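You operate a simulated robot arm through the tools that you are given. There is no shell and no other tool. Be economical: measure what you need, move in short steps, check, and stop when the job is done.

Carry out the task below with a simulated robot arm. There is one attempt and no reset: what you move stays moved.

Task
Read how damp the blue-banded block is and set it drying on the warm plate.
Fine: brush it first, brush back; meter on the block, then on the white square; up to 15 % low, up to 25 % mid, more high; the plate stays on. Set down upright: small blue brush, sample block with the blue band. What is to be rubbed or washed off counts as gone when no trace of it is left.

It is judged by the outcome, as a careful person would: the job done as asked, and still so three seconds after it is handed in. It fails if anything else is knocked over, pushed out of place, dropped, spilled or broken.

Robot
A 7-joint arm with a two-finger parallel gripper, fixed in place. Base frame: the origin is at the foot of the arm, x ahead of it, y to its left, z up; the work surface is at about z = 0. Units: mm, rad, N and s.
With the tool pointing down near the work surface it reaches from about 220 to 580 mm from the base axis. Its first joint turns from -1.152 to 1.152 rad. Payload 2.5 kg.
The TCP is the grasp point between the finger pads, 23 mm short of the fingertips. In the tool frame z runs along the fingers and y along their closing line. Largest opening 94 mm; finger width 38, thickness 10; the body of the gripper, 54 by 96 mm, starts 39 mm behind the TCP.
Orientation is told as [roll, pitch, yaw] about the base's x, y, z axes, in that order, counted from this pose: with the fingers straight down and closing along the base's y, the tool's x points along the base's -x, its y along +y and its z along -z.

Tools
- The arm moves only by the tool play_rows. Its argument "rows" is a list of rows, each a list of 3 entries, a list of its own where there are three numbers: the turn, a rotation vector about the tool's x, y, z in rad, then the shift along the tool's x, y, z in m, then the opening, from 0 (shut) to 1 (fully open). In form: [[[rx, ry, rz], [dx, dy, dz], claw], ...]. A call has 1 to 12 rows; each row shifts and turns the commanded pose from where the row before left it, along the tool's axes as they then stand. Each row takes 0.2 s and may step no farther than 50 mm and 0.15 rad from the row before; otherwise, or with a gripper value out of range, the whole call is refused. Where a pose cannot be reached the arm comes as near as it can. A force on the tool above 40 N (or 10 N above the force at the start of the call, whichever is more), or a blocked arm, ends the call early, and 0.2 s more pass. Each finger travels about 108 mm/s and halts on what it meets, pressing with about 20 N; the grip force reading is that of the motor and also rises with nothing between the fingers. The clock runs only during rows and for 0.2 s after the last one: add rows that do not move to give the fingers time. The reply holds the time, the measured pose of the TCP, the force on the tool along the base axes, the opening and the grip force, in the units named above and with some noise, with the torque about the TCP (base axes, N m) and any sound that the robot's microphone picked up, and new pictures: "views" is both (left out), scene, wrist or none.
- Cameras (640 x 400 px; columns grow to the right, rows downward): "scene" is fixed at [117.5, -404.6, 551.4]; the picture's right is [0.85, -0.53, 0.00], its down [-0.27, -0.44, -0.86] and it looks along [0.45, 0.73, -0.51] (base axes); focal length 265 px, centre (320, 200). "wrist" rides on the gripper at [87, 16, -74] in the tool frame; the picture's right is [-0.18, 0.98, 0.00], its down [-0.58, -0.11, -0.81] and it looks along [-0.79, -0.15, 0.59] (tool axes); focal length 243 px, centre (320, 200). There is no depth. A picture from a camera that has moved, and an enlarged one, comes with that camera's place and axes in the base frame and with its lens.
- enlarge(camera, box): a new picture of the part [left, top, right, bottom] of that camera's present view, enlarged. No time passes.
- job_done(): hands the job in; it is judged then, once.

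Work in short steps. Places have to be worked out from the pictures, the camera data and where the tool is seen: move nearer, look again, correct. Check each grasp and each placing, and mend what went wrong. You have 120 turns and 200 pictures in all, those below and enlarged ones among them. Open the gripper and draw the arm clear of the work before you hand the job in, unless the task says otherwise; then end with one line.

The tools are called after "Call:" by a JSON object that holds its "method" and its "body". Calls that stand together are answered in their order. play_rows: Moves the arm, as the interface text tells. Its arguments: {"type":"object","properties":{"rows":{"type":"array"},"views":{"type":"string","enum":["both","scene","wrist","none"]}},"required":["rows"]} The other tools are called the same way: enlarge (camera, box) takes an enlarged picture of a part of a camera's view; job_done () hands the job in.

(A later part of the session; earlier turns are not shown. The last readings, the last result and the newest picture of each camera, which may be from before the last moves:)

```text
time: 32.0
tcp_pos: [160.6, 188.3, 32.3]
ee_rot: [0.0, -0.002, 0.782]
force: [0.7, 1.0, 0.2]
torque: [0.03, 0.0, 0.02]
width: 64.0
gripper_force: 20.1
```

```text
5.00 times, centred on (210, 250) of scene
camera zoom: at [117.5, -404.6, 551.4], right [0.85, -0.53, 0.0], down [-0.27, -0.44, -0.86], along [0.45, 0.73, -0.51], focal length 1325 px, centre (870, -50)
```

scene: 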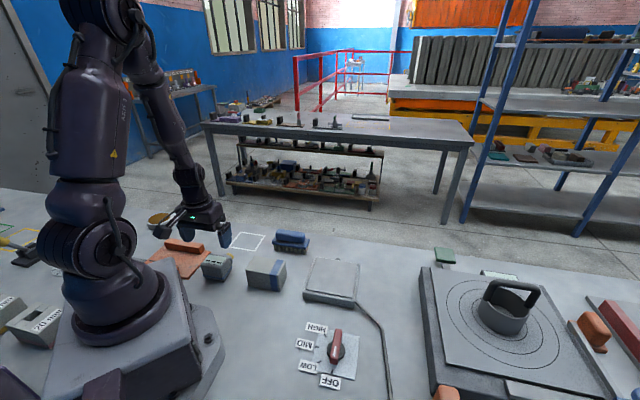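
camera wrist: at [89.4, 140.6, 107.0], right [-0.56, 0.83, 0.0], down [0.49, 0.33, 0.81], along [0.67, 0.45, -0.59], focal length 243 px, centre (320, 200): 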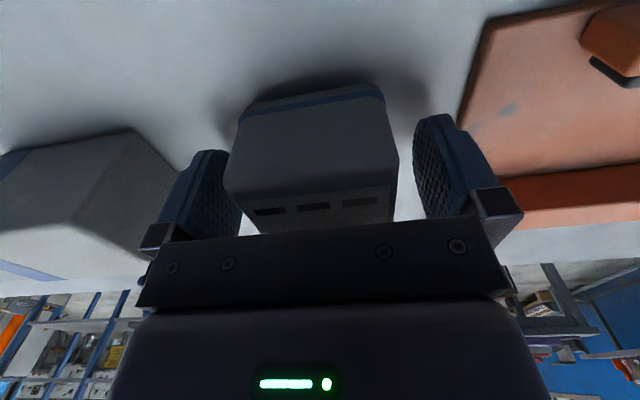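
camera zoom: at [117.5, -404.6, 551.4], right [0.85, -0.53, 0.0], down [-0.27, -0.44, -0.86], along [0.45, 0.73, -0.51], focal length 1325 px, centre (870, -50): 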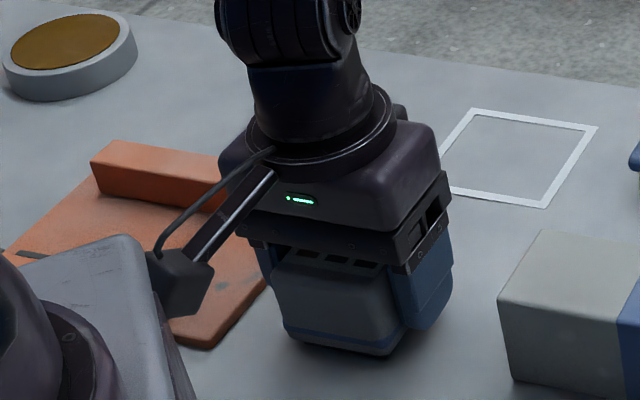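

Held at 64 mm. I lift 95 mm and carry it over the block.

Call:
{"method": "play_rows", "body": {"rows": [[[0, 0, 0], [0, 0, -0.03], 0.45], [[0, 0, 0], [0, 0, -0.035], 0.45], [[0, 0, 0], [0, 0, -0.03], 0.45], [[0, 0, 0], [-0.0012, -0.0337, 0], 0.45], [[0, 0, 0], [-0.0012, -0.0337, 0], 0.45], [[0, 0, 0], [-0.0012, -0.0337, 0], 0.45], [[0, 0, 0], [-0.0012, -0.0337, 0], 0.45]], "views": "wrist"}}

Call:
{"method": "enlarge", "body": {"camera": "scene", "box": [190, 200, 340, 300]}}

```text
time: 33.6
tcp_pos: [261.2, 93.8, 128.0]
ee_rot: [0.0, -0.003, 0.783]
force: [0.4, -0.2, -3.5]
torque: [0.02, 0.0, 0.0]
width: 63.9
gripper_force: 20.1
camera wrist: at [189.0, 46.7, 203.4], right [-0.56, 0.83, 0.0], down [0.49, 0.33, 0.81], along [0.67, 0.45, -0.59], focal length 243 px, centre (320, 200)
```

wrist: 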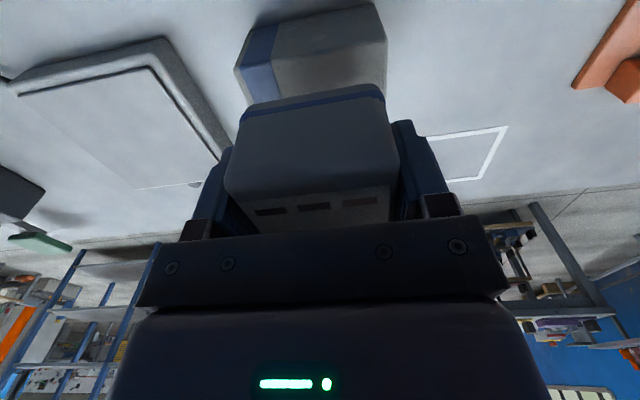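

```text
4.00 times, centred on (265, 250) of scene
camera zoom: at [117.5, -404.6, 551.4], right [0.85, -0.53, 0.0], down [-0.27, -0.44, -0.86], along [0.45, 0.73, -0.51], focal length 1060 px, centre (540, 0)
```

zoom: 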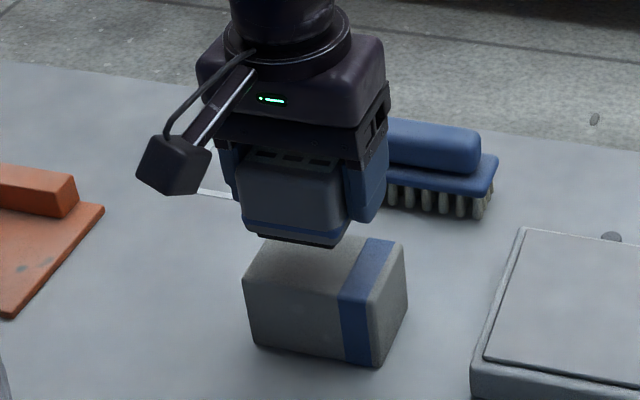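

Meter is centred over the block. I lower to just above the expected contact (~91), then feel.

Call:
{"method": "play_rows", "body": {"rows": [[[0, 0, 0], [0, 0.001, 0.017], 0.45], [[0, 0, 0], [0, 0.001, 0.016], 0.45]], "views": "none"}}

Call:
{"method": "play_rows", "body": {"rows": [[[0, 0, 0], [0, 0, 0.0015], 0.45]], "views": "none"}}

Call:
{"method": "play_rows", "body": {"rows": [[[0, 0, 0], [0, 0, 0.001], 0.45]], "views": "none"}}

```text
time: 34.2
tcp_pos: [259.2, 96.3, 96.9]
ee_rot: [-0.002, -0.004, 0.782]
force: [0.1, -0.4, -3.8]
torque: [0.04, -0.01, -0.02]
width: 63.8
gripper_force: 19.7
```

```text
time: 34.6
tcp_pos: [258.5, 97.6, 94.5]
ee_rot: [-0.001, -0.002, 0.782]
force: [-0.7, -1.2, -3.3]
torque: [0.0, 0.02, -0.03]
width: 64.0
gripper_force: 19.9
```

```text
time: 35.0
tcp_pos: [258.5, 97.9, 93.2]
ee_rot: [0.0, -0.001, 0.782]
force: [-0.1, -0.4, -3.5]
torque: [0.0, -0.02, 0.0]
width: 63.7
gripper_force: 19.8
```

Call:
{"method": "play_rows", "body": {"rows": [[[0, 0, 0], [0, 0, 0.001], 0.45]], "views": "none"}}

Call:
{"method": "play_rows", "body": {"rows": [[[0, 0, 0], [0, 0, 0.001], 0.45]], "views": "none"}}

Call:
{"method": "enlarge", "body": {"camera": "scene", "box": [210, 220, 300, 290]}}

```text
time: 35.4
tcp_pos: [258.8, 97.0, 92.7]
ee_rot: [0.0, 0.0, 0.783]
force: [-3.2, -0.8, 6.0]
torque: [-0.05, 0.08, -0.01]
width: 63.9
gripper_force: 19.7
```

```text
time: 35.8
tcp_pos: [258.8, 98.0, 91.9]
ee_rot: [-0.003, -0.003, 0.782]
force: [-2.7, -1.0, 15.0]
torque: [0.15, -0.09, -0.01]
width: 63.6
gripper_force: 20.3
```

```text
5.71 times, centred on (255, 255) of scene
camera zoom: at [117.4, -404.6, 551.4], right [0.85, -0.53, 0.0], down [-0.27, -0.44, -0.86], along [0.45, 0.73, -0.51], focal length 1515 px, centre (691, -114)
```

zoom: 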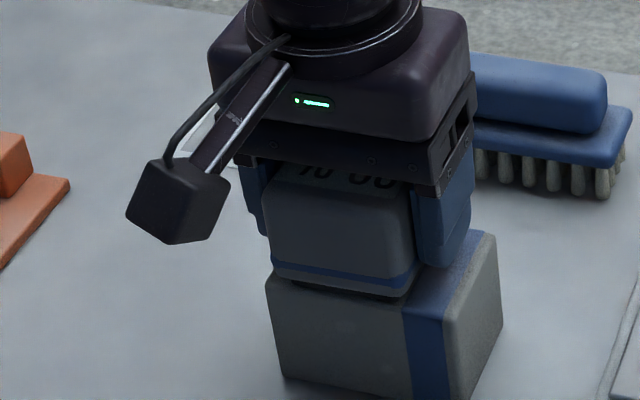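

The meter rests on the block and its display shows digits. I ease off, open and rise to read it.

Call:
{"method": "play_rows", "body": {"rows": [[[0, 0, 0], [0, 0, -0.001], 0.45], [[0, 0, 0], [0, 0, 0], 0.8], [[0, 0, 0], [0, 0, 0], 1], [[0, 0, 0], [0, 0, 0], 1], [[0, 0, 0], [0, 0, -0.03], 1], [[0, 0, 0], [0, 0, -0.045], 1], [[0, 0, 0], [0, 0, -0.045], 1]], "views": "wrist"}}

Call:
{"method": "enlarge", "body": {"camera": "scene", "box": [225, 210, 305, 280]}}

```text
time: 37.4
tcp_pos: [260.0, 97.5, 213.0]
ee_rot: [0.0, -0.001, 0.783]
force: [-0.9, -0.4, 0.6]
torque: [-0.04, 0.01, 0.0]
width: 94.1
gripper_force: 0.0
camera wrist: at [188.0, 49.6, 287.0], right [-0.56, 0.83, 0.0], down [0.49, 0.33, 0.81], along [0.67, 0.45, -0.59], focal length 243 px, centre (320, 200)
```

wrist: 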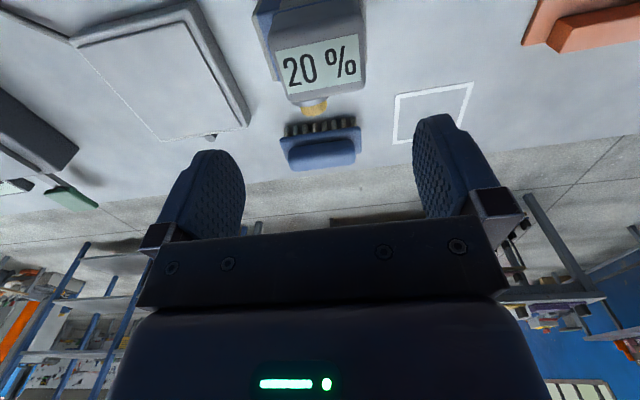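

```text
5.71 times, centred on (265, 245) of scene
camera zoom: at [117.5, -404.6, 551.4], right [0.85, -0.53, 0.0], down [-0.27, -0.44, -0.86], along [0.45, 0.73, -0.51], focal length 1515 px, centre (634, -57)
```

zoom: 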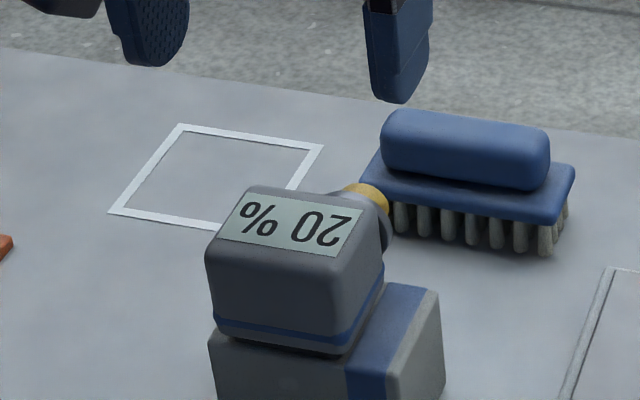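

The meter reads 20 % → MID. I descend again, confirm the reading and take the meter.

Call:
{"method": "play_rows", "body": {"rows": [[[0, 0, 0], [0, 0, 0], 1], [[0, 0, 0], [0, 0, 0], 1], [[0, 0, 0], [0, 0, 0.045], 1]], "views": "wrist"}}

Call:
{"method": "play_rows", "body": {"rows": [[[0, 0, 0], [0, 0, 0.045], 1], [[0, 0, 0], [0, 0, 0.03], 1], [[0, 0, 0], [0, 0, 0], 0.8], [[0, 0, 0], [0, 0, 0], 0.45], [[0, 0, 0], [0, 0, 0], 0.45], [[0, 0, 0], [0, 0, 0], 0.45]], "views": "none"}}

```text
time: 38.2
tcp_pos: [259.8, 99.1, 165.4]
ee_rot: [0.0, -0.003, 0.782]
force: [0.1, 0.5, 0.1]
torque: [0.0, 0.01, 0.04]
width: 94.1
gripper_force: 0.0
camera wrist: at [187.4, 51.1, 239.4], right [-0.56, 0.83, 0.0], down [0.49, 0.33, 0.81], along [0.67, 0.45, -0.59], focal length 243 px, centre (320, 200)
```

wrist: 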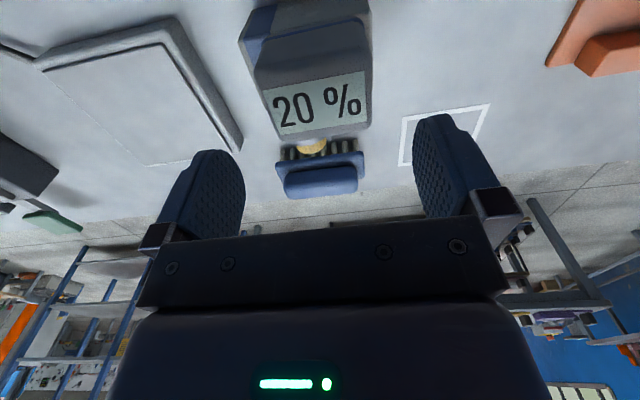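

```text
time: 39.6
tcp_pos: [258.1, 97.8, 93.0]
ee_rot: [0.0, -0.002, 0.782]
force: [0.1, 0.6, 0.3]
torque: [0.01, 0.0, -0.01]
width: 63.8
gripper_force: 20.0
```

Reading steady at 20 %. I lift the meter and carry it to the white square (centre ≈(267,287); aim (262,281) to keep the head inside).

Call:
{"method": "play_rows", "body": {"rows": [[[0, 0, 0], [0, 0, -0.02], 0.45], [[0, 0, 0], [0, 0, -0.03], 0.45], [[0, 0, 0], [-0.02205, 0.02125, 0], 0.45], [[0, 0, 0], [-0.02205, 0.02125, 0], 0.45], [[0, 0, 0], [-0.02205, 0.02125, 0], 0.45], [[0, 0, 0], [-0.02205, 0.02125, 0], 0.45], [[0, 0, 0], [-0.02205, 0.02125, 0], 0.45], [[0, 0, 0], [-0.02205, 0.02125, 0], 0.45], [[0, 0, 0], [0, 0, 0.03], 0.45], [[0, 0, 0], [0, 0, 0.03], 0.45]], "views": "wrist"}}

Call:
{"method": "enlarge", "body": {"camera": "scene", "box": [190, 200, 340, 300]}}

```text
time: 41.8
tcp_pos: [263.8, 283.1, 82.3]
ee_rot: [-0.001, -0.001, 0.782]
force: [0.4, 0.4, -3.1]
torque: [0.01, 0.0, 0.0]
width: 63.7
gripper_force: 19.7
camera wrist: at [192.2, 235.0, 156.6], right [-0.56, 0.83, 0.0], down [0.49, 0.33, 0.81], along [0.67, 0.45, -0.59], focal length 243 px, centre (320, 200)
```

wrist: 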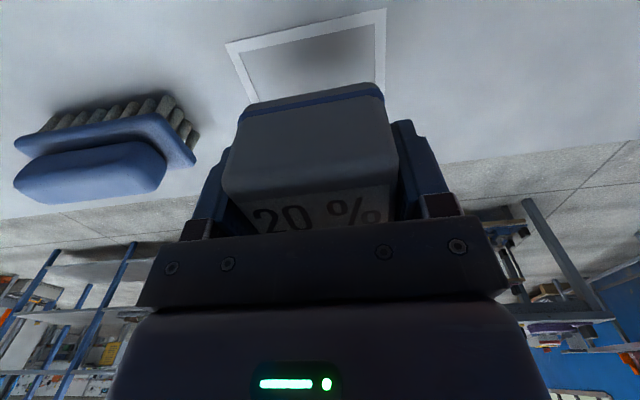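

```text
4.00 times, centred on (265, 250) of scene
camera zoom: at [117.5, -404.6, 551.4], right [0.85, -0.53, 0.0], down [-0.27, -0.44, -0.86], along [0.45, 0.73, -0.51], focal length 1060 px, centre (540, 0)
```

zoom: 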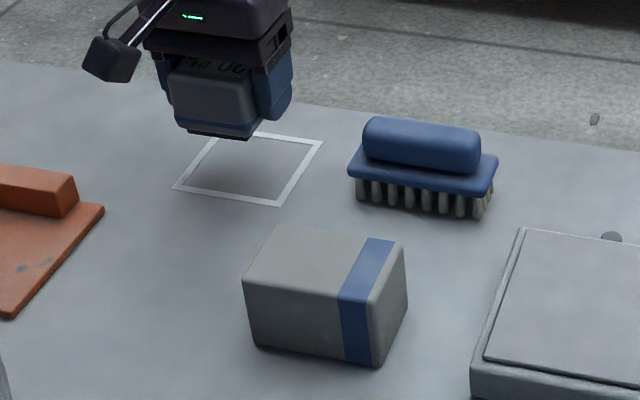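

Lined up over the square; I lower to near the table and feel for contact.

Call:
{"method": "play_rows", "body": {"rows": [[[0, 0, 0], [0, 0, 0.025], 0.45], [[0, 0, 0], [0, 0, 0.018], 0.45], [[0, 0, 0], [0, 0, 0.003], 0.45]], "views": "none"}}

Call:
{"method": "play_rows", "body": {"rows": [[[0, 0, 0], [0, 0, 0.0015], 0.45]], "views": "none"}}

Call:
{"method": "enlarge", "body": {"camera": "scene", "box": [190, 200, 310, 280]}}

```text
time: 42.6
tcp_pos: [263.5, 282.6, 35.2]
ee_rot: [-0.001, -0.002, 0.782]
force: [-0.2, 0.2, -3.1]
torque: [0.01, 0.0, 0.0]
width: 63.7
gripper_force: 19.8
```

```text
time: 43.0
tcp_pos: [263.4, 281.7, 36.0]
ee_rot: [0.001, -0.003, 0.784]
force: [0.0, 1.2, -4.1]
torque: [0.02, -0.02, 0.01]
width: 63.6
gripper_force: 20.4
```

```text
5.00 times, centred on (250, 240) of scene
camera zoom: at [117.5, -404.6, 551.4], right [0.85, -0.53, 0.0], down [-0.27, -0.44, -0.86], along [0.45, 0.73, -0.51], focal length 1325 px, centre (670, 0)
```

zoom: 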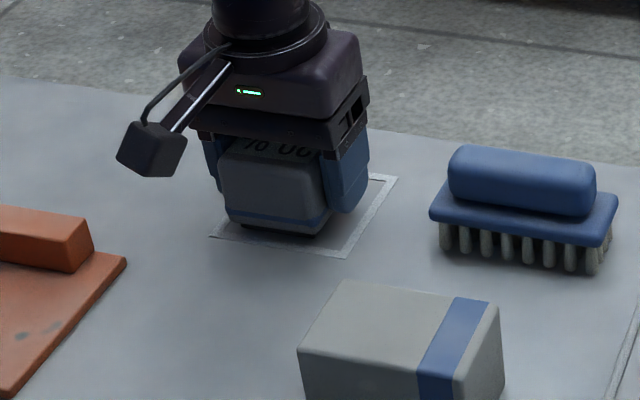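

Still just above the table; I lower in 1 mm steps.

Call:
{"method": "play_rows", "body": {"rows": [[[0, 0, 0], [0, 0, 0.001], 0.45]], "views": "none"}}

Call:
{"method": "play_rows", "body": {"rows": [[[0, 0, 0], [0, 0, 0.001], 0.45]], "views": "none"}}

```text
time: 43.4
tcp_pos: [264.1, 282.2, 34.9]
ee_rot: [-0.001, -0.003, 0.783]
force: [-0.4, 0.4, -3.6]
torque: [0.02, -0.03, 0.01]
width: 63.5
gripper_force: 20.1
```

```text
time: 43.8
tcp_pos: [262.4, 282.6, 33.4]
ee_rot: [0.001, -0.002, 0.782]
force: [-0.5, -0.1, -3.6]
torque: [0.04, 0.0, 0.0]
width: 63.4
gripper_force: 20.2
```

Call:
{"method": "play_rows", "body": {"rows": [[[0, 0, 0], [0, 0, 0.001], 0.45]], "views": "none"}}

Call:
{"method": "play_rows", "body": {"rows": [[[0, 0, 0], [0, 0, 0.0007], 0.45]], "views": "none"}}

```text
time: 44.2
tcp_pos: [263.6, 282.1, 33.4]
ee_rot: [-0.001, -0.002, 0.783]
force: [0.2, 0.0, -3.1]
torque: [0.0, 0.01, 0.02]
width: 63.6
gripper_force: 20.1
```

```text
time: 44.6
tcp_pos: [263.9, 280.9, 32.8]
ee_rot: [0.0, -0.002, 0.783]
force: [-2.9, -4.3, 13.3]
torque: [-0.09, -0.02, -0.01]
width: 63.7
gripper_force: 20.1
```

Table contact. I open, rise, and look.

Call:
{"method": "play_rows", "body": {"rows": [[[0, 0, 0], [0, 0, -0.0008], 0.45], [[0, 0, 0], [0, 0, 0], 0.8], [[0, 0, 0], [0, 0, 0], 1], [[0, 0, 0], [0, 0, 0], 1], [[0, 0, 0], [0, 0, -0.035], 1], [[0, 0, 0], [0, 0, -0.045], 1], [[0, 0, 0], [0, 0, -0.045], 1], [[0, 0, 0], [0, 0, -0.045], 1]], "views": "wrist"}}

Call:
{"method": "enlarge", "body": {"camera": "scene", "box": [190, 200, 310, 280]}}

```text
time: 46.4
tcp_pos: [260.6, 282.8, 202.5]
ee_rot: [0.0, 0.001, 0.782]
force: [-0.8, -0.2, 1.2]
torque: [0.0, -0.03, 0.0]
width: 94.1
gripper_force: 0.0
camera wrist: at [190.3, 234.8, 277.1], right [-0.56, 0.83, 0.0], down [0.49, 0.33, 0.81], along [0.67, 0.45, -0.59], focal length 243 px, centre (320, 200)
```

wrist: 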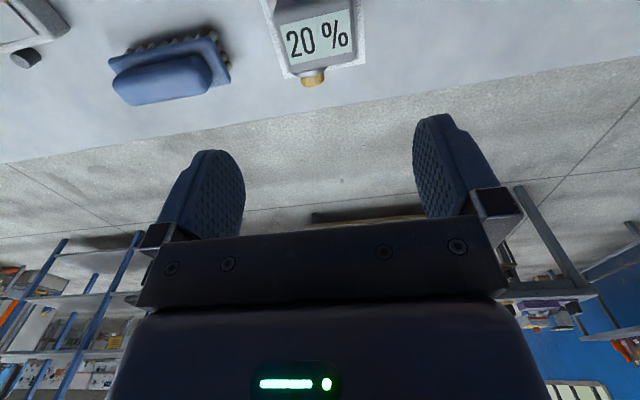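

```text
5.00 times, centred on (250, 240) of scene
camera zoom: at [117.5, -404.6, 551.4], right [0.85, -0.53, 0.0], down [-0.27, -0.44, -0.86], along [0.45, 0.73, -0.51], focal length 1325 px, centre (670, 0)
```

zoom: 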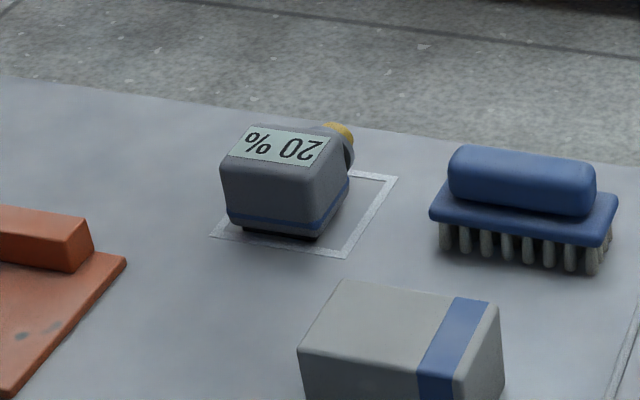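

Meter sits upright within the square. Next the block: I turn back to yaw ≈ -0.79 to grip across its width.

Call:
{"method": "play_rows", "body": {"rows": [[[0, 0, 0.143], [0, 0, 0], 1], [[0, 0, 0.143], [0, 0, 0], 1], [[0, 0, 0.143], [0, 0, 0], 1], [[0, 0, 0.143], [0, 0, 0], 1], [[0, 0, 0.143], [0, 0, 0], 1], [[0, 0, 0.143], [0, 0, 0], 1], [[0, 0, 0.143], [0, 0, 0], 1], [[0, 0, 0.143], [0, 0, 0], 1], [[0, 0, 0.143], [0, 0, 0], 1], [[0, 0, 0.143], [0, 0, 0], 1], [[0, 0, 0.143], [0, 0, 0], 1]], "views": "wrist"}}

```text
time: 48.8
tcp_pos: [263.6, 282.5, 202.1]
ee_rot: [0.003, 0.001, -0.793]
force: [0.0, -0.1, -0.3]
torque: [0.02, -0.01, 0.01]
width: 94.0
gripper_force: 0.2
camera wrist: at [214.7, 356.6, 276.2], right [0.83, 0.56, 0.0], down [0.33, -0.49, 0.81], along [0.45, -0.67, -0.59], focal length 243 px, centre (320, 200)
```

wrist: 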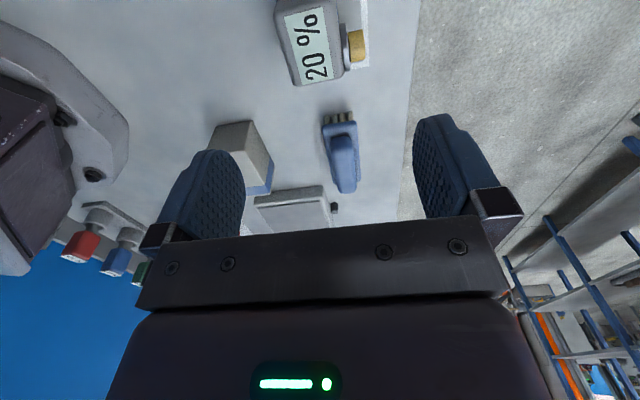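

I move over the block at z≈160.

Call:
{"method": "play_rows", "body": {"rows": [[[0, 0, 0], [-0.0261, -0.0267, 0], 1], [[0, 0, 0], [-0.0261, -0.0267, 0], 1], [[0, 0, 0], [-0.0261, -0.0267, 0], 1], [[0, 0, 0], [-0.0261, -0.0267, 0.02], 1], [[0, 0, 0], [-0.0261, -0.0267, 0.02], 1]], "views": "wrist"}}

Call:
{"method": "enlarge", "body": {"camera": "scene", "box": [190, 190, 340, 290]}}

```text
time: 50.0
tcp_pos: [261.4, 95.0, 162.2]
ee_rot: [0.002, 0.0, -0.791]
force: [0.4, 1.3, 0.7]
torque: [-0.04, -0.01, -0.01]
width: 93.9
gripper_force: 0.1
camera wrist: at [212.5, 170.4, 236.1], right [0.83, 0.56, 0.0], down [0.33, -0.49, 0.81], along [0.45, -0.67, -0.59], focal length 243 px, centre (320, 200)
```

wrist: 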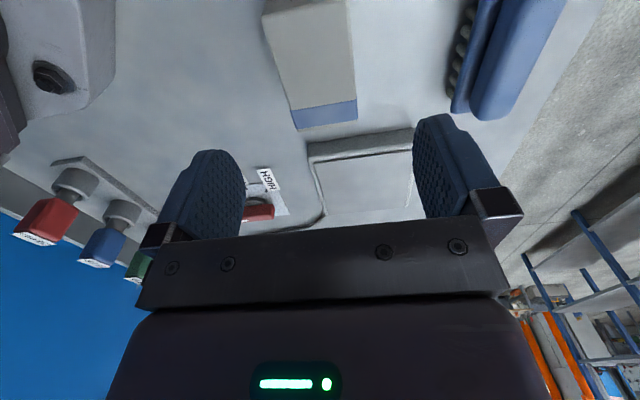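

```text
4.00 times, centred on (265, 240) of scene
camera zoom: at [117.5, -404.6, 551.4], right [0.85, -0.53, 0.0], down [-0.27, -0.44, -0.86], along [0.45, 0.73, -0.51], focal length 1060 px, centre (540, 40)
```

zoom: 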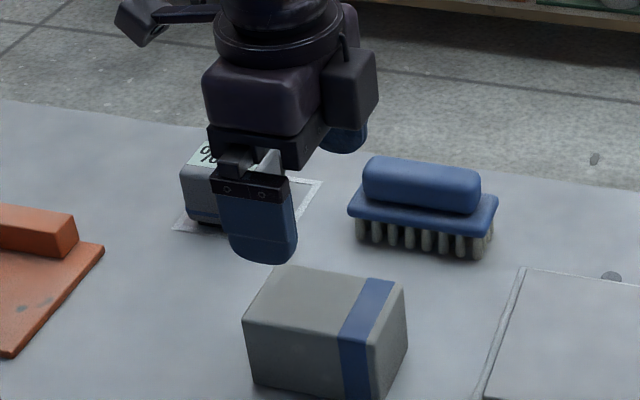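

Aligned. I descend to z≈36 and close on the block's sides.

Call:
{"method": "play_rows", "body": {"rows": [[[0, 0, 0], [0, 0, 0.04], 1], [[0, 0, 0], [0, 0, 0.04], 1], [[0, 0, 0], [0, 0, 0.03], 1], [[0, 0, 0], [0, 0, 0.016], 1], [[0, 0, 0], [0, 0, 0], 1]], "views": "wrist"}}

Call:
{"method": "enlarge", "body": {"camera": "scene", "box": [190, 190, 340, 290]}}

```text
time: 51.2
tcp_pos: [260.9, 95.5, 36.2]
ee_rot: [0.002, -0.002, -0.792]
force: [0.5, 0.2, 0.0]
torque: [0.04, 0.02, 0.01]
width: 94.0
gripper_force: 0.1
camera wrist: at [212.7, 170.0, 109.6], right [0.83, 0.56, 0.0], down [0.33, -0.49, 0.81], along [0.45, -0.67, -0.59], focal length 243 px, centre (320, 200)
```

wrist: 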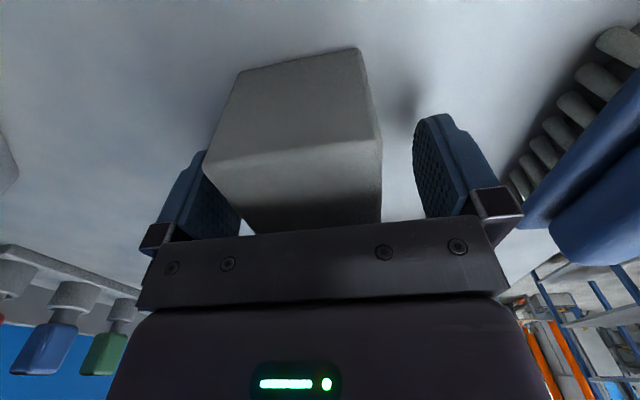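

```text
4.00 times, centred on (265, 240) of scene
camera zoom: at [117.5, -404.6, 551.4], right [0.85, -0.53, 0.0], down [-0.27, -0.44, -0.86], along [0.45, 0.73, -0.51], focal length 1060 px, centre (540, 40)
```

zoom: 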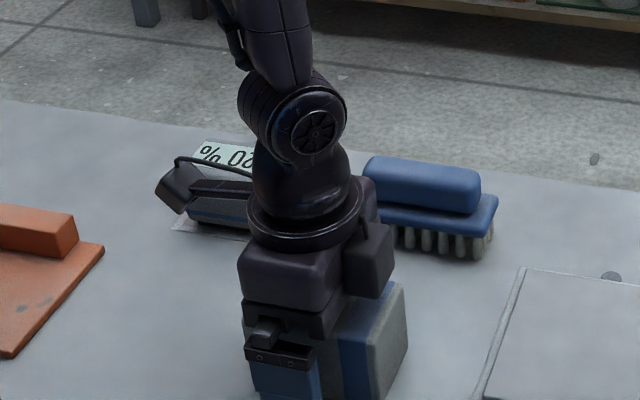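

Block sits a bit nearer the tool's -y finger; I shift 4 mm and close.

Call:
{"method": "play_rows", "body": {"rows": [[[0, 0, 0], [0, -0.004, 0], 1], [[0, 0, 0], [0, 0, 0], 0.75], [[0, 0, 0], [0, 0, 0], 0.4], [[0, 0, 0], [0, 0, 0], 0.4], [[0, 0, 0], [0, 0, 0], 0.4]], "views": "none"}}

Call:
{"method": "play_rows", "body": {"rows": [[[0, 0, 0], [0, 0, -0.03], 0.4], [[0, 0, 0], [0, 0, -0.04], 0.4], [[0, 0, 0], [0, 0, -0.03], 0.4]], "views": "both"}}

Call:
{"method": "enlarge", "body": {"camera": "scene", "box": [210, 200, 410, 330]}}

```text
time: 52.4
tcp_pos: [257.8, 93.2, 37.0]
ee_rot: [0.002, 0.002, -0.791]
force: [0.6, 2.4, -0.8]
torque: [-0.13, -0.06, 0.06]
width: 55.0
gripper_force: 19.5
```

```text
time: 53.2
tcp_pos: [255.0, 94.1, 135.8]
ee_rot: [0.002, -0.001, -0.793]
force: [-0.8, -0.5, -3.0]
torque: [0.01, -0.01, -0.02]
width: 54.8
gripper_force: 20.4
camera wrist: at [207.5, 167.5, 210.2], right [0.83, 0.56, 0.0], down [0.33, -0.49, 0.81], along [0.45, -0.67, -0.59], focal length 243 px, centre (320, 200)
```

scene: 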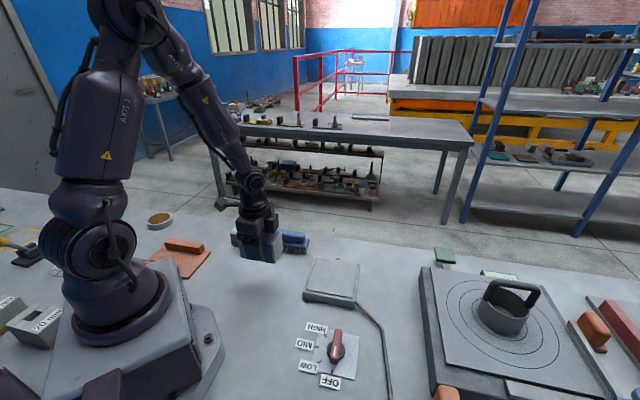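
wrist: 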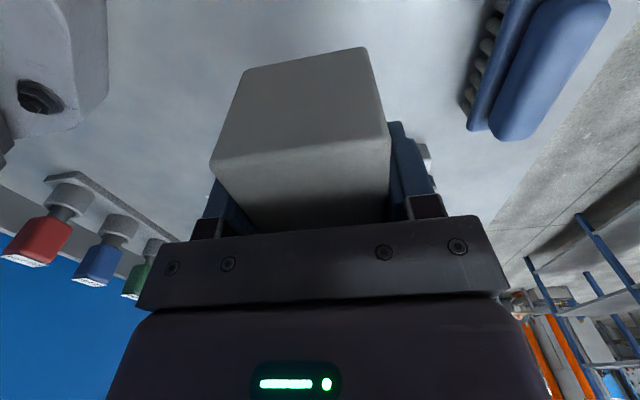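

```text
3.08 times, centred on (310, 265) of scene
camera zoom: at [117.5, -404.6, 551.4], right [0.85, -0.53, 0.0], down [-0.27, -0.44, -0.86], along [0.45, 0.73, -0.51], focal length 816 px, centre (351, 0)
```

zoom: 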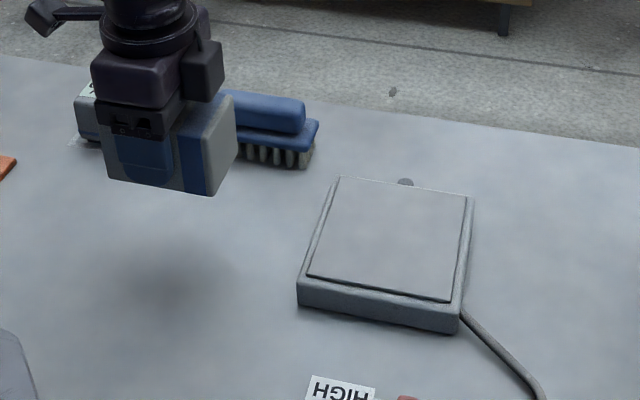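

Block held (55 mm). The plate's top centre ≈(408,1), z≈20, same 45° orientation. I carry the block over it.

Call:
{"method": "play_rows", "body": {"rows": [[[0, 0, 0], [-0.0346, 0.0086, 0], 0.4], [[0, 0, 0], [-0.0346, 0.0086, 0], 0.4], [[0, 0, 0], [-0.0346, 0.0086, 0], 0.4], [[0, 0, 0], [-0.0346, 0.0086, 0], 0.4], [[0, 0, 0], [-0.0346, 0.0086, 0], 0.4], [[0, 0, 0], [0, 0, 0.03], 0.4]], "views": "wrist"}}

Call:
{"method": "enlarge", "body": {"camera": "scene", "box": [260, 190, 420, 310]}}

```text
time: 54.6
tcp_pos: [409.9, 0.3, 105.2]
ee_rot: [0.001, 0.001, -0.79]
force: [0.7, 0.2, -3.1]
torque: [0.04, 0.0, -0.02]
width: 54.8
gripper_force: 20.0
camera wrist: at [361.1, 74.3, 180.4], right [0.83, 0.56, 0.0], down [0.33, -0.49, 0.81], along [0.45, -0.67, -0.59], focal length 243 px, centre (320, 200)
```

wrist: 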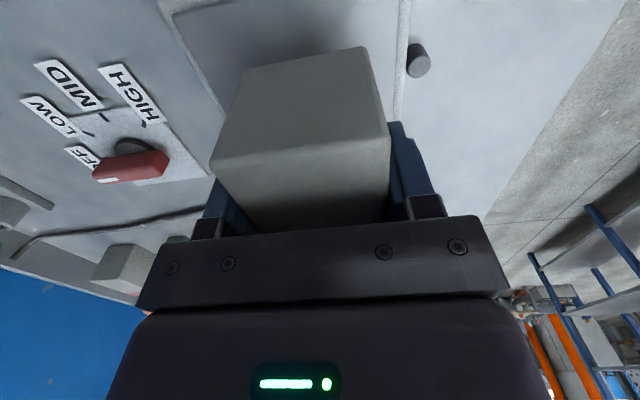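

```text
3.33 times, centred on (340, 250) of scene
camera zoom: at [117.5, -404.6, 551.4], right [0.85, -0.53, 0.0], down [-0.27, -0.44, -0.86], along [0.45, 0.73, -0.51], focal length 884 px, centre (253, 33)
```

zoom: 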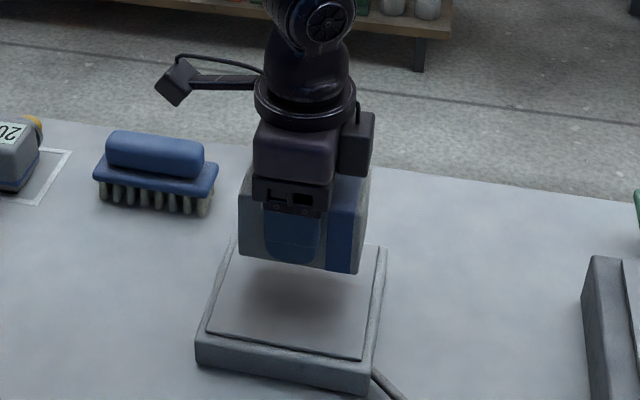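

Centred over the plate. I lower toward expected contact at TCP z≈57.

Call:
{"method": "play_rows", "body": {"rows": [[[0, 0, 0], [0, 0, 0.025], 0.4], [[0, 0, 0], [0, 0, 0.017], 0.4]], "views": "none"}}

Call:
{"method": "play_rows", "body": {"rows": [[[0, 0, 0], [0, 0, 0.002], 0.4]], "views": "none"}}

Call:
{"method": "enlarge", "body": {"camera": "scene", "box": [280, 220, 400, 310]}}

```text
time: 55.2
tcp_pos: [410.1, -0.8, 65.1]
ee_rot: [0.002, -0.001, -0.794]
force: [-4.1, -1.0, 15.5]
torque: [-0.46, 0.44, -0.07]
width: 54.8
gripper_force: 19.9
```

```text
time: 55.6
tcp_pos: [410.5, -0.9, 62.8]
ee_rot: [0.003, -0.003, -0.79]
force: [0.6, -0.9, 14.8]
torque: [-0.34, 0.4, -0.02]
width: 54.6
gripper_force: 19.6
```

```text
4.44 times, centred on (340, 265) of scene
camera zoom: at [117.4, -404.6, 551.4], right [0.85, -0.53, 0.0], down [-0.27, -0.44, -0.86], along [0.45, 0.73, -0.51], focal length 1178 px, centre (231, -89)
```

zoom: 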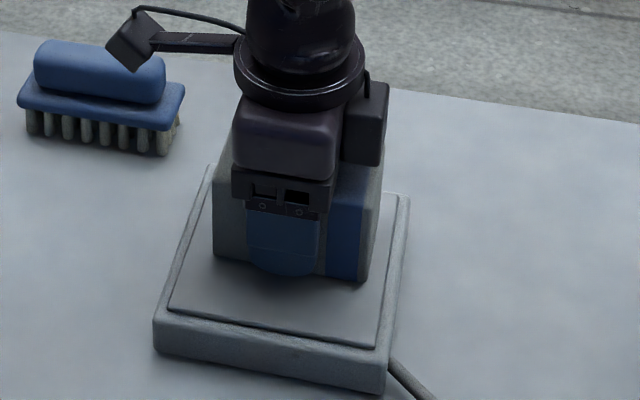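

Contact made (plate top ≈28 mm). I ease off, open and rise.

Call:
{"method": "play_rows", "body": {"rows": [[[0, 0, 0], [0, 0, -0.001], 0.4], [[0, 0, 0], [0, 0, 0], 0.7], [[0, 0, 0], [0, 0, 0], 1], [[0, 0, 0], [0, 0, 0], 1], [[0, 0, 0], [0, 0, -0.04], 1], [[0, 0, 0], [0, 0, -0.045], 1], [[0, 0, 0], [0, 0, -0.045], 1]], "views": "wrist"}}

Call:
{"method": "enlarge", "body": {"camera": "scene", "box": [280, 220, 400, 310]}}

Call:
{"method": "enlarge", "body": {"camera": "scene", "box": [280, 310, 400, 390]}}

```text
time: 57.2
tcp_pos: [407.3, 0.5, 191.3]
ee_rot: [0.002, -0.002, -0.793]
force: [-0.7, 0.2, 0.0]
torque: [0.03, 0.0, 0.0]
width: 93.7
gripper_force: 0.2
camera wrist: at [358.4, 74.1, 265.7], right [0.83, 0.56, 0.0], down [0.33, -0.49, 0.81], along [0.45, -0.67, -0.59], focal length 243 px, centre (320, 200)
```

wrist: 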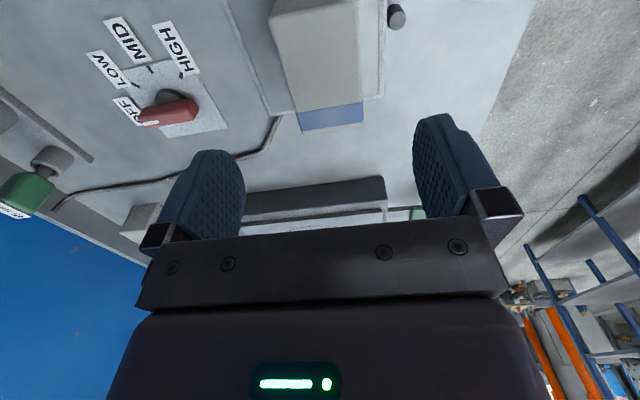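

```text
4.44 times, centred on (340, 265) of scene
camera zoom: at [117.5, -404.6, 551.4], right [0.85, -0.53, 0.0], down [-0.27, -0.44, -0.86], along [0.45, 0.73, -0.51], focal length 1178 px, centre (231, -89)
```

zoom: 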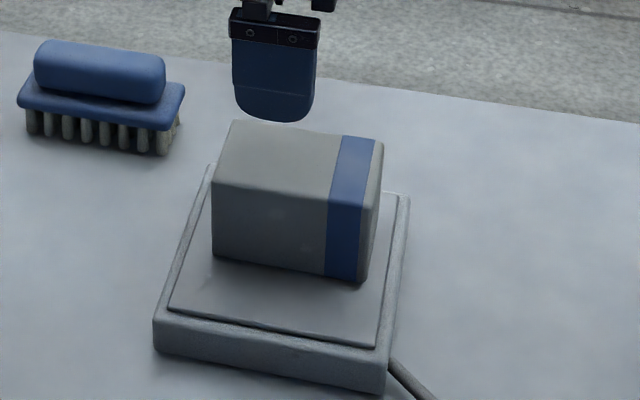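

```text
5.00 times, centred on (340, 350) of scene
camera zoom: at [117.5, -404.6, 551.4], right [0.85, -0.53, 0.0], down [-0.27, -0.44, -0.86], along [0.45, 0.73, -0.51], focal length 1325 px, centre (220, -550)
```

zoom: 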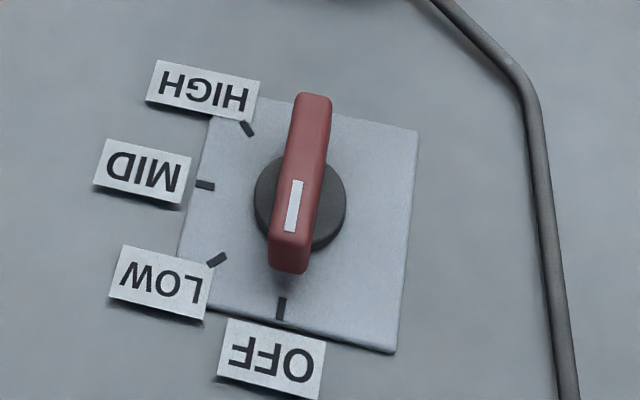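

Block stands upright on the plate. Dial centre ≈(308.5,-159.5); pointer at 225° (OFF), MID at 135°, so a -90° turn about vertical. I turn the tool to yaw +0.78 for gripping the bar.

Call:
{"method": "play_rows", "body": {"rows": [[[0, 0, -0.143], [0, 0, 0], 1], [[0, 0, -0.143], [0, 0, 0], 1], [[0, 0, -0.143], [0, 0, 0], 1], [[0, 0, -0.143], [0, 0, 0], 1], [[0, 0, -0.143], [0, 0, 0], 1], [[0, 0, -0.143], [0, 0, 0], 1], [[0, 0, -0.143], [0, 0, 0], 1], [[0, 0, -0.143], [0, 0, 0], 1], [[0, 0, -0.143], [0, 0, 0], 1], [[0, 0, -0.143], [0, 0, 0], 1], [[0, 0, -0.143], [0, 0, 0], 1]], "views": "none"}}

```text
time: 59.6
tcp_pos: [408.1, -1.5, 192.2]
ee_rot: [0.0, -0.001, 0.785]
force: [0.4, -1.1, 0.1]
torque: [-0.04, 0.0, 0.0]
width: 94.2
gripper_force: 0.0
```

Now I move over the dial at z≈130.

Call:
{"method": "play_rows", "body": {"rows": [[[0, 0, 0], [0.0364, -0.00826, 0], 1], [[0, 0, 0], [0.0364, -0.00826, 0], 1], [[0, 0, 0], [0.0364, -0.00826, 0], 1], [[0, 0, 0], [0.0364, -0.00826, 0.03], 1], [[0, 0, 0], [0.0364, -0.00826, 0.03], 1]], "views": "both"}}

Call:
{"method": "enlarge", "body": {"camera": "wrist", "box": [200, 0, 440, 150]}}

```text
time: 60.8
tcp_pos: [307.1, -156.8, 131.9]
ee_rot: [0.001, -0.002, 0.783]
force: [-0.7, 0.2, -0.4]
torque: [0.01, 0.01, -0.02]
width: 94.2
gripper_force: 0.0
camera wrist: at [236.2, -205.7, 205.7], right [-0.56, 0.83, 0.0], down [0.49, 0.33, 0.81], along [0.67, 0.45, -0.59], focal length 243 px, centre (320, 200)
```

scene: 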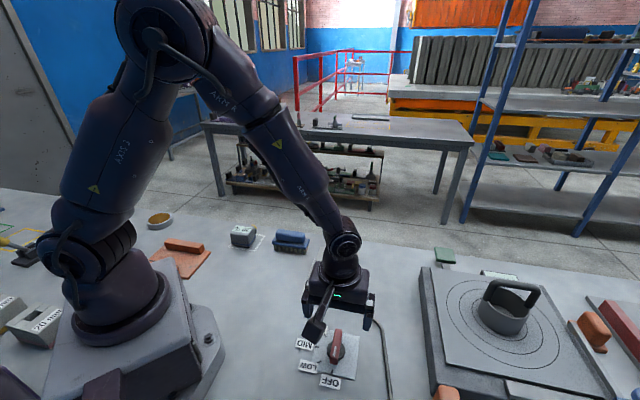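
wrist: 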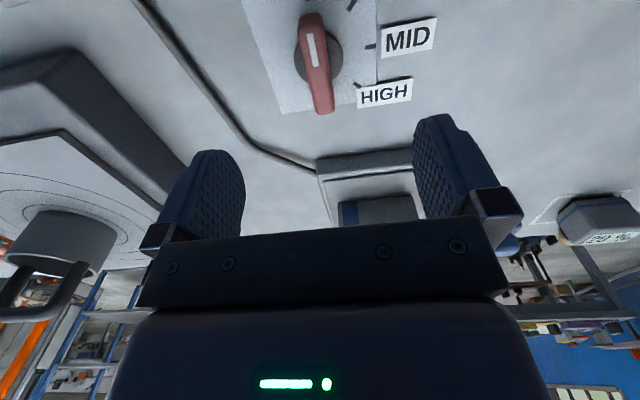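

```text
2.67 times, centred on (320, 75) of wrist
camera zoom: at [236.2, -205.7, 205.7], right [-0.56, 0.83, 0.0], down [0.49, 0.33, 0.81], along [0.67, 0.45, -0.59], focal length 647 px, centre (320, 533)
```

zoom: 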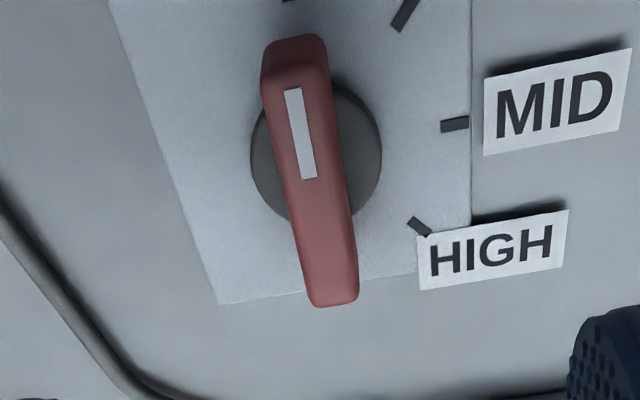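

The bar is centred ≈(308,-158.5) at 45°, matching the tool. I descend to z≈42 in steps.

Call:
{"method": "play_rows", "body": {"rows": [[[0, 0, 0], [0.0006, -0.0018, 0.035], 1], [[0, 0, 0], [0, 0, 0.035], 1], [[0, 0, 0], [0, 0, 0.015], 0.5], [[0, 0, 0], [0, 0, 0.005], 0.4], [[0, 0, 0], [0, 0, 0], 0.4]], "views": "wrist"}}

Call:
{"method": "enlarge", "body": {"camera": "scene", "box": [280, 300, 400, 390]}}

```text
time: 62.0
tcp_pos: [310.3, -157.7, 42.0]
ee_rot: [-0.001, -0.001, 0.781]
force: [0.5, 0.0, -0.9]
torque: [-0.03, 0.03, 0.02]
width: 37.7
gripper_force: 0.1
camera wrist: at [237.6, -206.6, 116.4], right [-0.56, 0.83, 0.0], down [0.49, 0.33, 0.81], along [0.67, 0.45, -0.59], focal length 243 px, centre (320, 200)
```

wrist: 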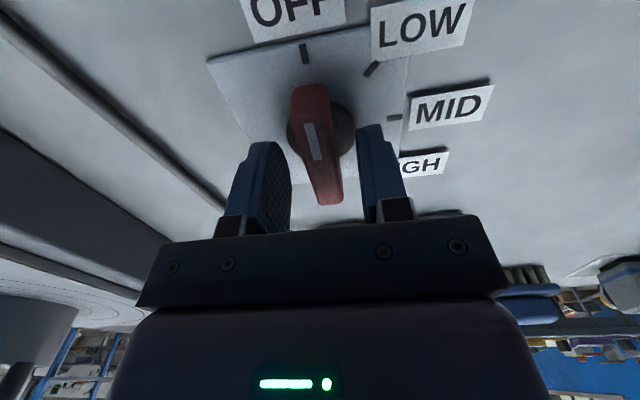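

```text
4.44 times, centred on (340, 345) of scene
camera zoom: at [117.5, -404.6, 551.4], right [0.85, -0.53, 0.0], down [-0.27, -0.44, -0.86], along [0.45, 0.73, -0.51], focal length 1178 px, centre (231, -444)
```

zoom: 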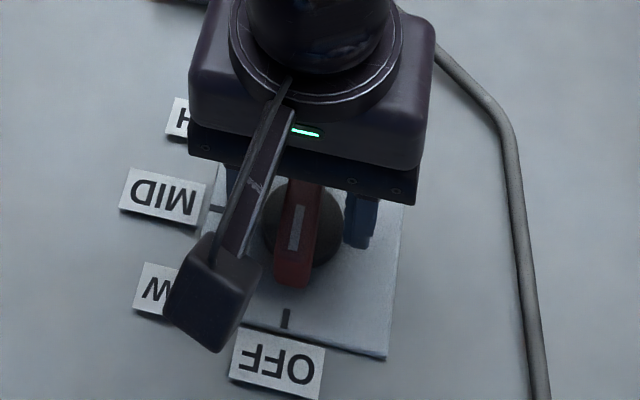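

Fingers straddle the bar. I go 3 mm lower and close.

Call:
{"method": "play_rows", "body": {"rows": [[[0, 0, 0], [0.001, 0, 0.003], 0.4], [[0, 0, 0], [0, 0, 0], 0.08], [[0, 0, 0], [0, 0, 0], 0.08], [[0, 0, 0], [0, 0, 0], 0.08]], "views": "wrist"}}

```text
time: 63.0
tcp_pos: [309.0, -158.9, 38.0]
ee_rot: [0.004, 0.0, 0.78]
force: [-13.7, 12.3, 11.4]
torque: [-0.28, -0.3, 0.0]
width: 16.0
gripper_force: 45.5
camera wrist: at [236.8, -206.7, 113.4], right [-0.56, 0.83, 0.0], down [0.49, 0.33, 0.81], along [0.67, 0.46, -0.59], focal length 243 px, centre (320, 200)
```

wrist: 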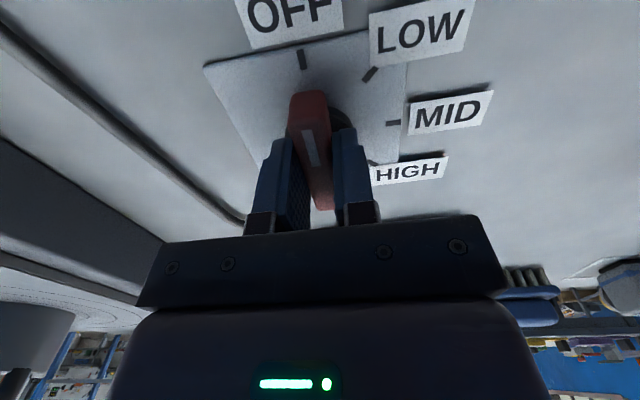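

Bar gripped (16 mm) but with side force toward tool +y; I shift 1 mm that way and up 0.5 mm to relax.

Call:
{"method": "play_rows", "body": {"rows": [[[0, 0, 0], [0, 0.0012, -0.0007], 0.08], [[0, 0, 0], [0, 0, 0], 0.08]], "views": "none"}}

```text
time: 63.6
tcp_pos: [307.7, -159.0, 39.0]
ee_rot: [0.002, -0.001, 0.782]
force: [-0.2, 7.4, -24.8]
torque: [-0.7, 0.59, 0.01]
width: 15.9
gripper_force: 45.0
```

Now it pulls up; I go back down 0.4 mm.

Call:
{"method": "play_rows", "body": {"rows": [[[0, 0, 0], [0, 0.0003, 0.0004], 0.08], [[0, 0, 0], [0, 0, 0], 0.08]], "views": "none"}}

```text
time: 64.2
tcp_pos: [308.1, -159.0, 39.5]
ee_rot: [0.0, -0.004, 0.782]
force: [3.3, 8.7, -32.1]
torque: [-0.23, 0.15, 0.04]
width: 15.9
gripper_force: 45.3
```

Still pulling upward; I lower 1 mm more.

Call:
{"method": "play_rows", "body": {"rows": [[[0, 0, 0], [0, 0, 0.001], 0.08], [[0, 0, 0], [0, 0, 0], 0.08]], "views": "none"}}

```text
time: 64.8
tcp_pos: [307.7, -158.4, 38.2]
ee_rot: [0.0, -0.004, 0.783]
force: [-2.5, 15.5, -2.5]
torque: [0.33, -0.11, -0.01]
width: 15.9
gripper_force: 45.3
```

Height is fine. I loosen the fingers to ~19 mm (straddling, no clamp) and turn by half first to watch.

Call:
{"method": "play_rows", "body": {"rows": [[[0, 0, 0], [-0.0003, 0.0003, 0], 0.2], [[0, 0, 0], [0, 0, 0], 0.2], [[0, 0, 0.13], [0, 0, 0], 0.2], [[0, 0, 0.13], [0, 0, 0], 0.2], [[0, 0, 0.13], [0, 0, 0], 0.2], [[0, 0, 0.13], [0, 0, 0], 0.2]], "views": "wrist"}}

Call:
{"method": "enlarge", "body": {"camera": "scene", "box": [280, 300, 400, 390]}}

```text
time: 66.2
tcp_pos: [309.4, -159.0, 39.0]
ee_rot: [0.0, -0.002, 0.258]
force: [0.1, 0.5, -0.2]
torque: [0.02, -0.02, 0.02]
width: 19.1
gripper_force: 0.2
camera wrist: at [221.4, -164.0, 112.7], right [-0.07, 1.0, 0.0], down [0.59, 0.04, 0.81], along [0.81, 0.06, -0.59], focal length 243 px, centre (320, 200)
```

wrist: 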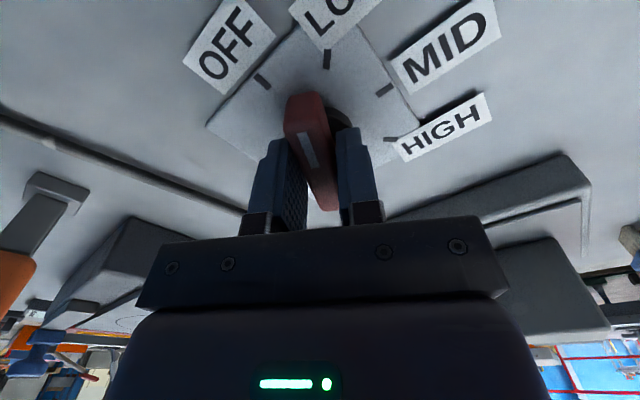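

```text
4.44 times, centred on (340, 345) of scene
camera zoom: at [117.5, -404.6, 551.4], right [0.85, -0.53, 0.0], down [-0.27, -0.44, -0.86], along [0.45, 0.73, -0.51], focal length 1178 px, centre (231, -444)
```

zoom: 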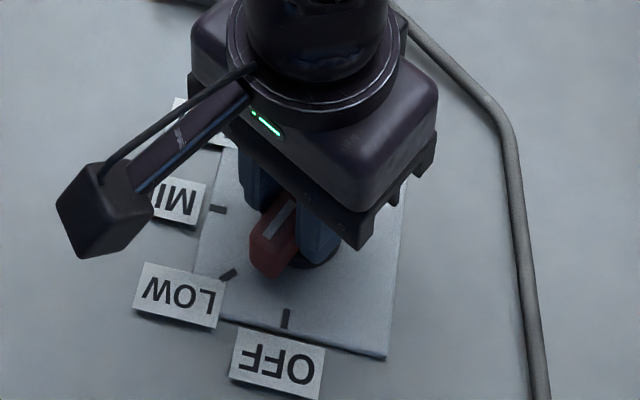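

The bar turns smoothly along. I turn the remaining ~1.04 rad.

Call:
{"method": "play_rows", "body": {"rows": [[[0, 0, 0.13], [0, 0, 0], 0.2], [[0, 0, 0.13], [0, 0, 0], 0.2], [[0, 0, 0.13], [0, 0, 0], 0.2], [[0, 0, 0.13], [0, 0, 0], 0.2], [[0, 0, 0.13], [0, 0, 0], 0.2], [[0, 0, 0.13], [0, 0, 0], 0.2], [[0, 0, 0.13], [0, 0, 0], 0.2], [[0, 0, 0.13], [0, 0, 0], 0.2]], "views": "wrist"}}

Call:
{"method": "enlarge", "body": {"camera": "scene", "box": [280, 300, 400, 390]}}

Call:
{"method": "enlarge", "body": {"camera": "wrist", "box": [200, 20, 440, 230]}}

```text
time: 68.0
tcp_pos: [308.0, -159.3, 39.7]
ee_rot: [0.003, -0.001, -0.779]
force: [0.6, -0.2, 0.5]
torque: [0.0, 0.01, 0.03]
width: 18.9
gripper_force: 0.1
camera wrist: at [259.7, -84.9, 113.0], right [0.82, 0.57, 0.0], down [0.34, -0.49, 0.81], along [0.46, -0.66, -0.59], focal length 243 px, centre (320, 200)
```

wrist: 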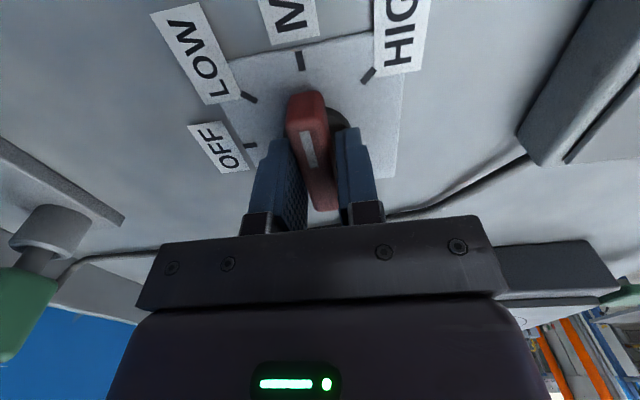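

```text
4.44 times, centred on (340, 345) of scene
camera zoom: at [117.5, -404.6, 551.4], right [0.85, -0.53, 0.0], down [-0.27, -0.44, -0.86], along [0.45, 0.73, -0.51], focal length 1178 px, centre (231, -444)
```

zoom: 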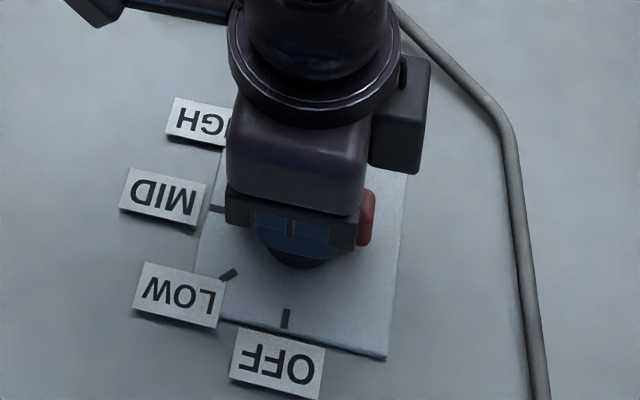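

```text
1.90 times, centred on (320, 125) of wrist
camera zoom: at [259.7, -84.9, 113.0], right [0.82, 0.57, 0.0], down [0.34, -0.49, 0.81], along [0.46, -0.66, -0.59], focal length 462 px, centre (320, 343)
```

zoom: 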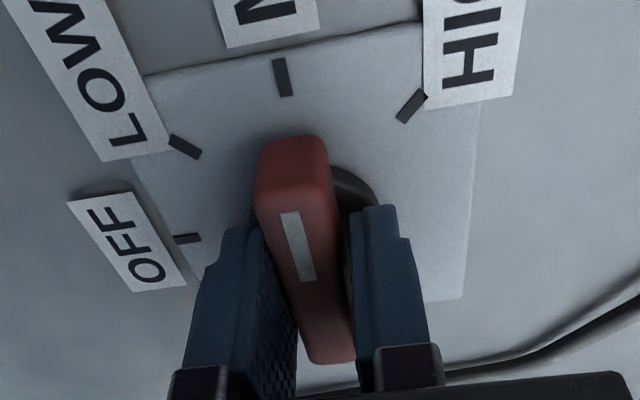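

The pointer is aimed at MID. I open a bit, rise, and check.

Call:
{"method": "play_rows", "body": {"rows": [[[0, 0, 0], [0, 0, 0], 0.4], [[0, 0, 0], [0, 0, -0.02], 0.4], [[0, 0, 0], [0, 0, -0.045], 0.4], [[0, 0, 0], [0.02, 0, -0.04], 0.6], [[0, 0, 0], [0.03, 0.01, -0.035], 1]], "views": "none"}}

Call:
{"method": "enlarge", "body": {"camera": "wrist", "box": [200, 0, 440, 150]}}

Call:
{"method": "enlarge", "body": {"camera": "scene", "box": [280, 310, 400, 390]}}

```text
time: 69.2
tcp_pos: [279.8, -115.2, 180.1]
ee_rot: [0.002, 0.001, -0.78]
force: [-0.1, -0.4, -0.1]
torque: [0.0, -0.01, 0.0]
width: 93.9
gripper_force: 0.1
```

```text
2.67 times, centred on (320, 75) of wrist
camera zoom: at [230.8, -42.2, 254.7], right [0.82, 0.57, 0.0], down [0.34, -0.49, 0.81], along [0.46, -0.66, -0.59], focal length 647 px, centre (320, 533)
```

zoom: 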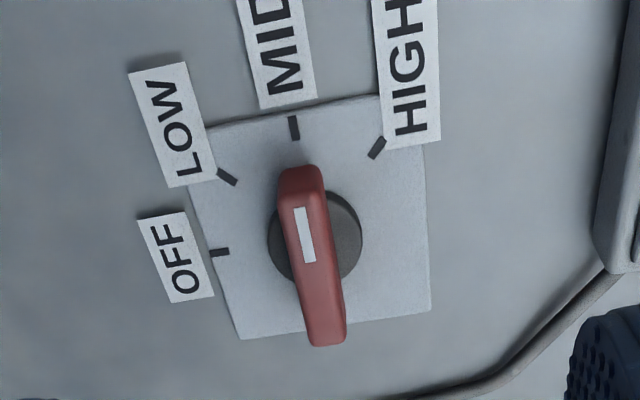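

```text
5.00 times, centred on (340, 350) of scene
camera zoom: at [117.5, -404.6, 551.4], right [0.85, -0.53, 0.0], down [-0.27, -0.44, -0.86], along [0.45, 0.73, -0.51], focal length 1325 px, centre (220, -550)
```

zoom: 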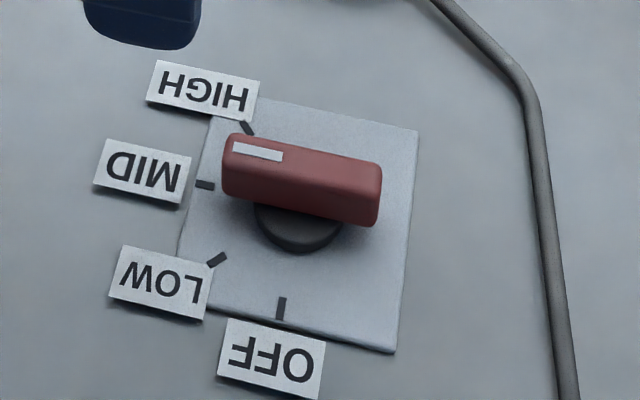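

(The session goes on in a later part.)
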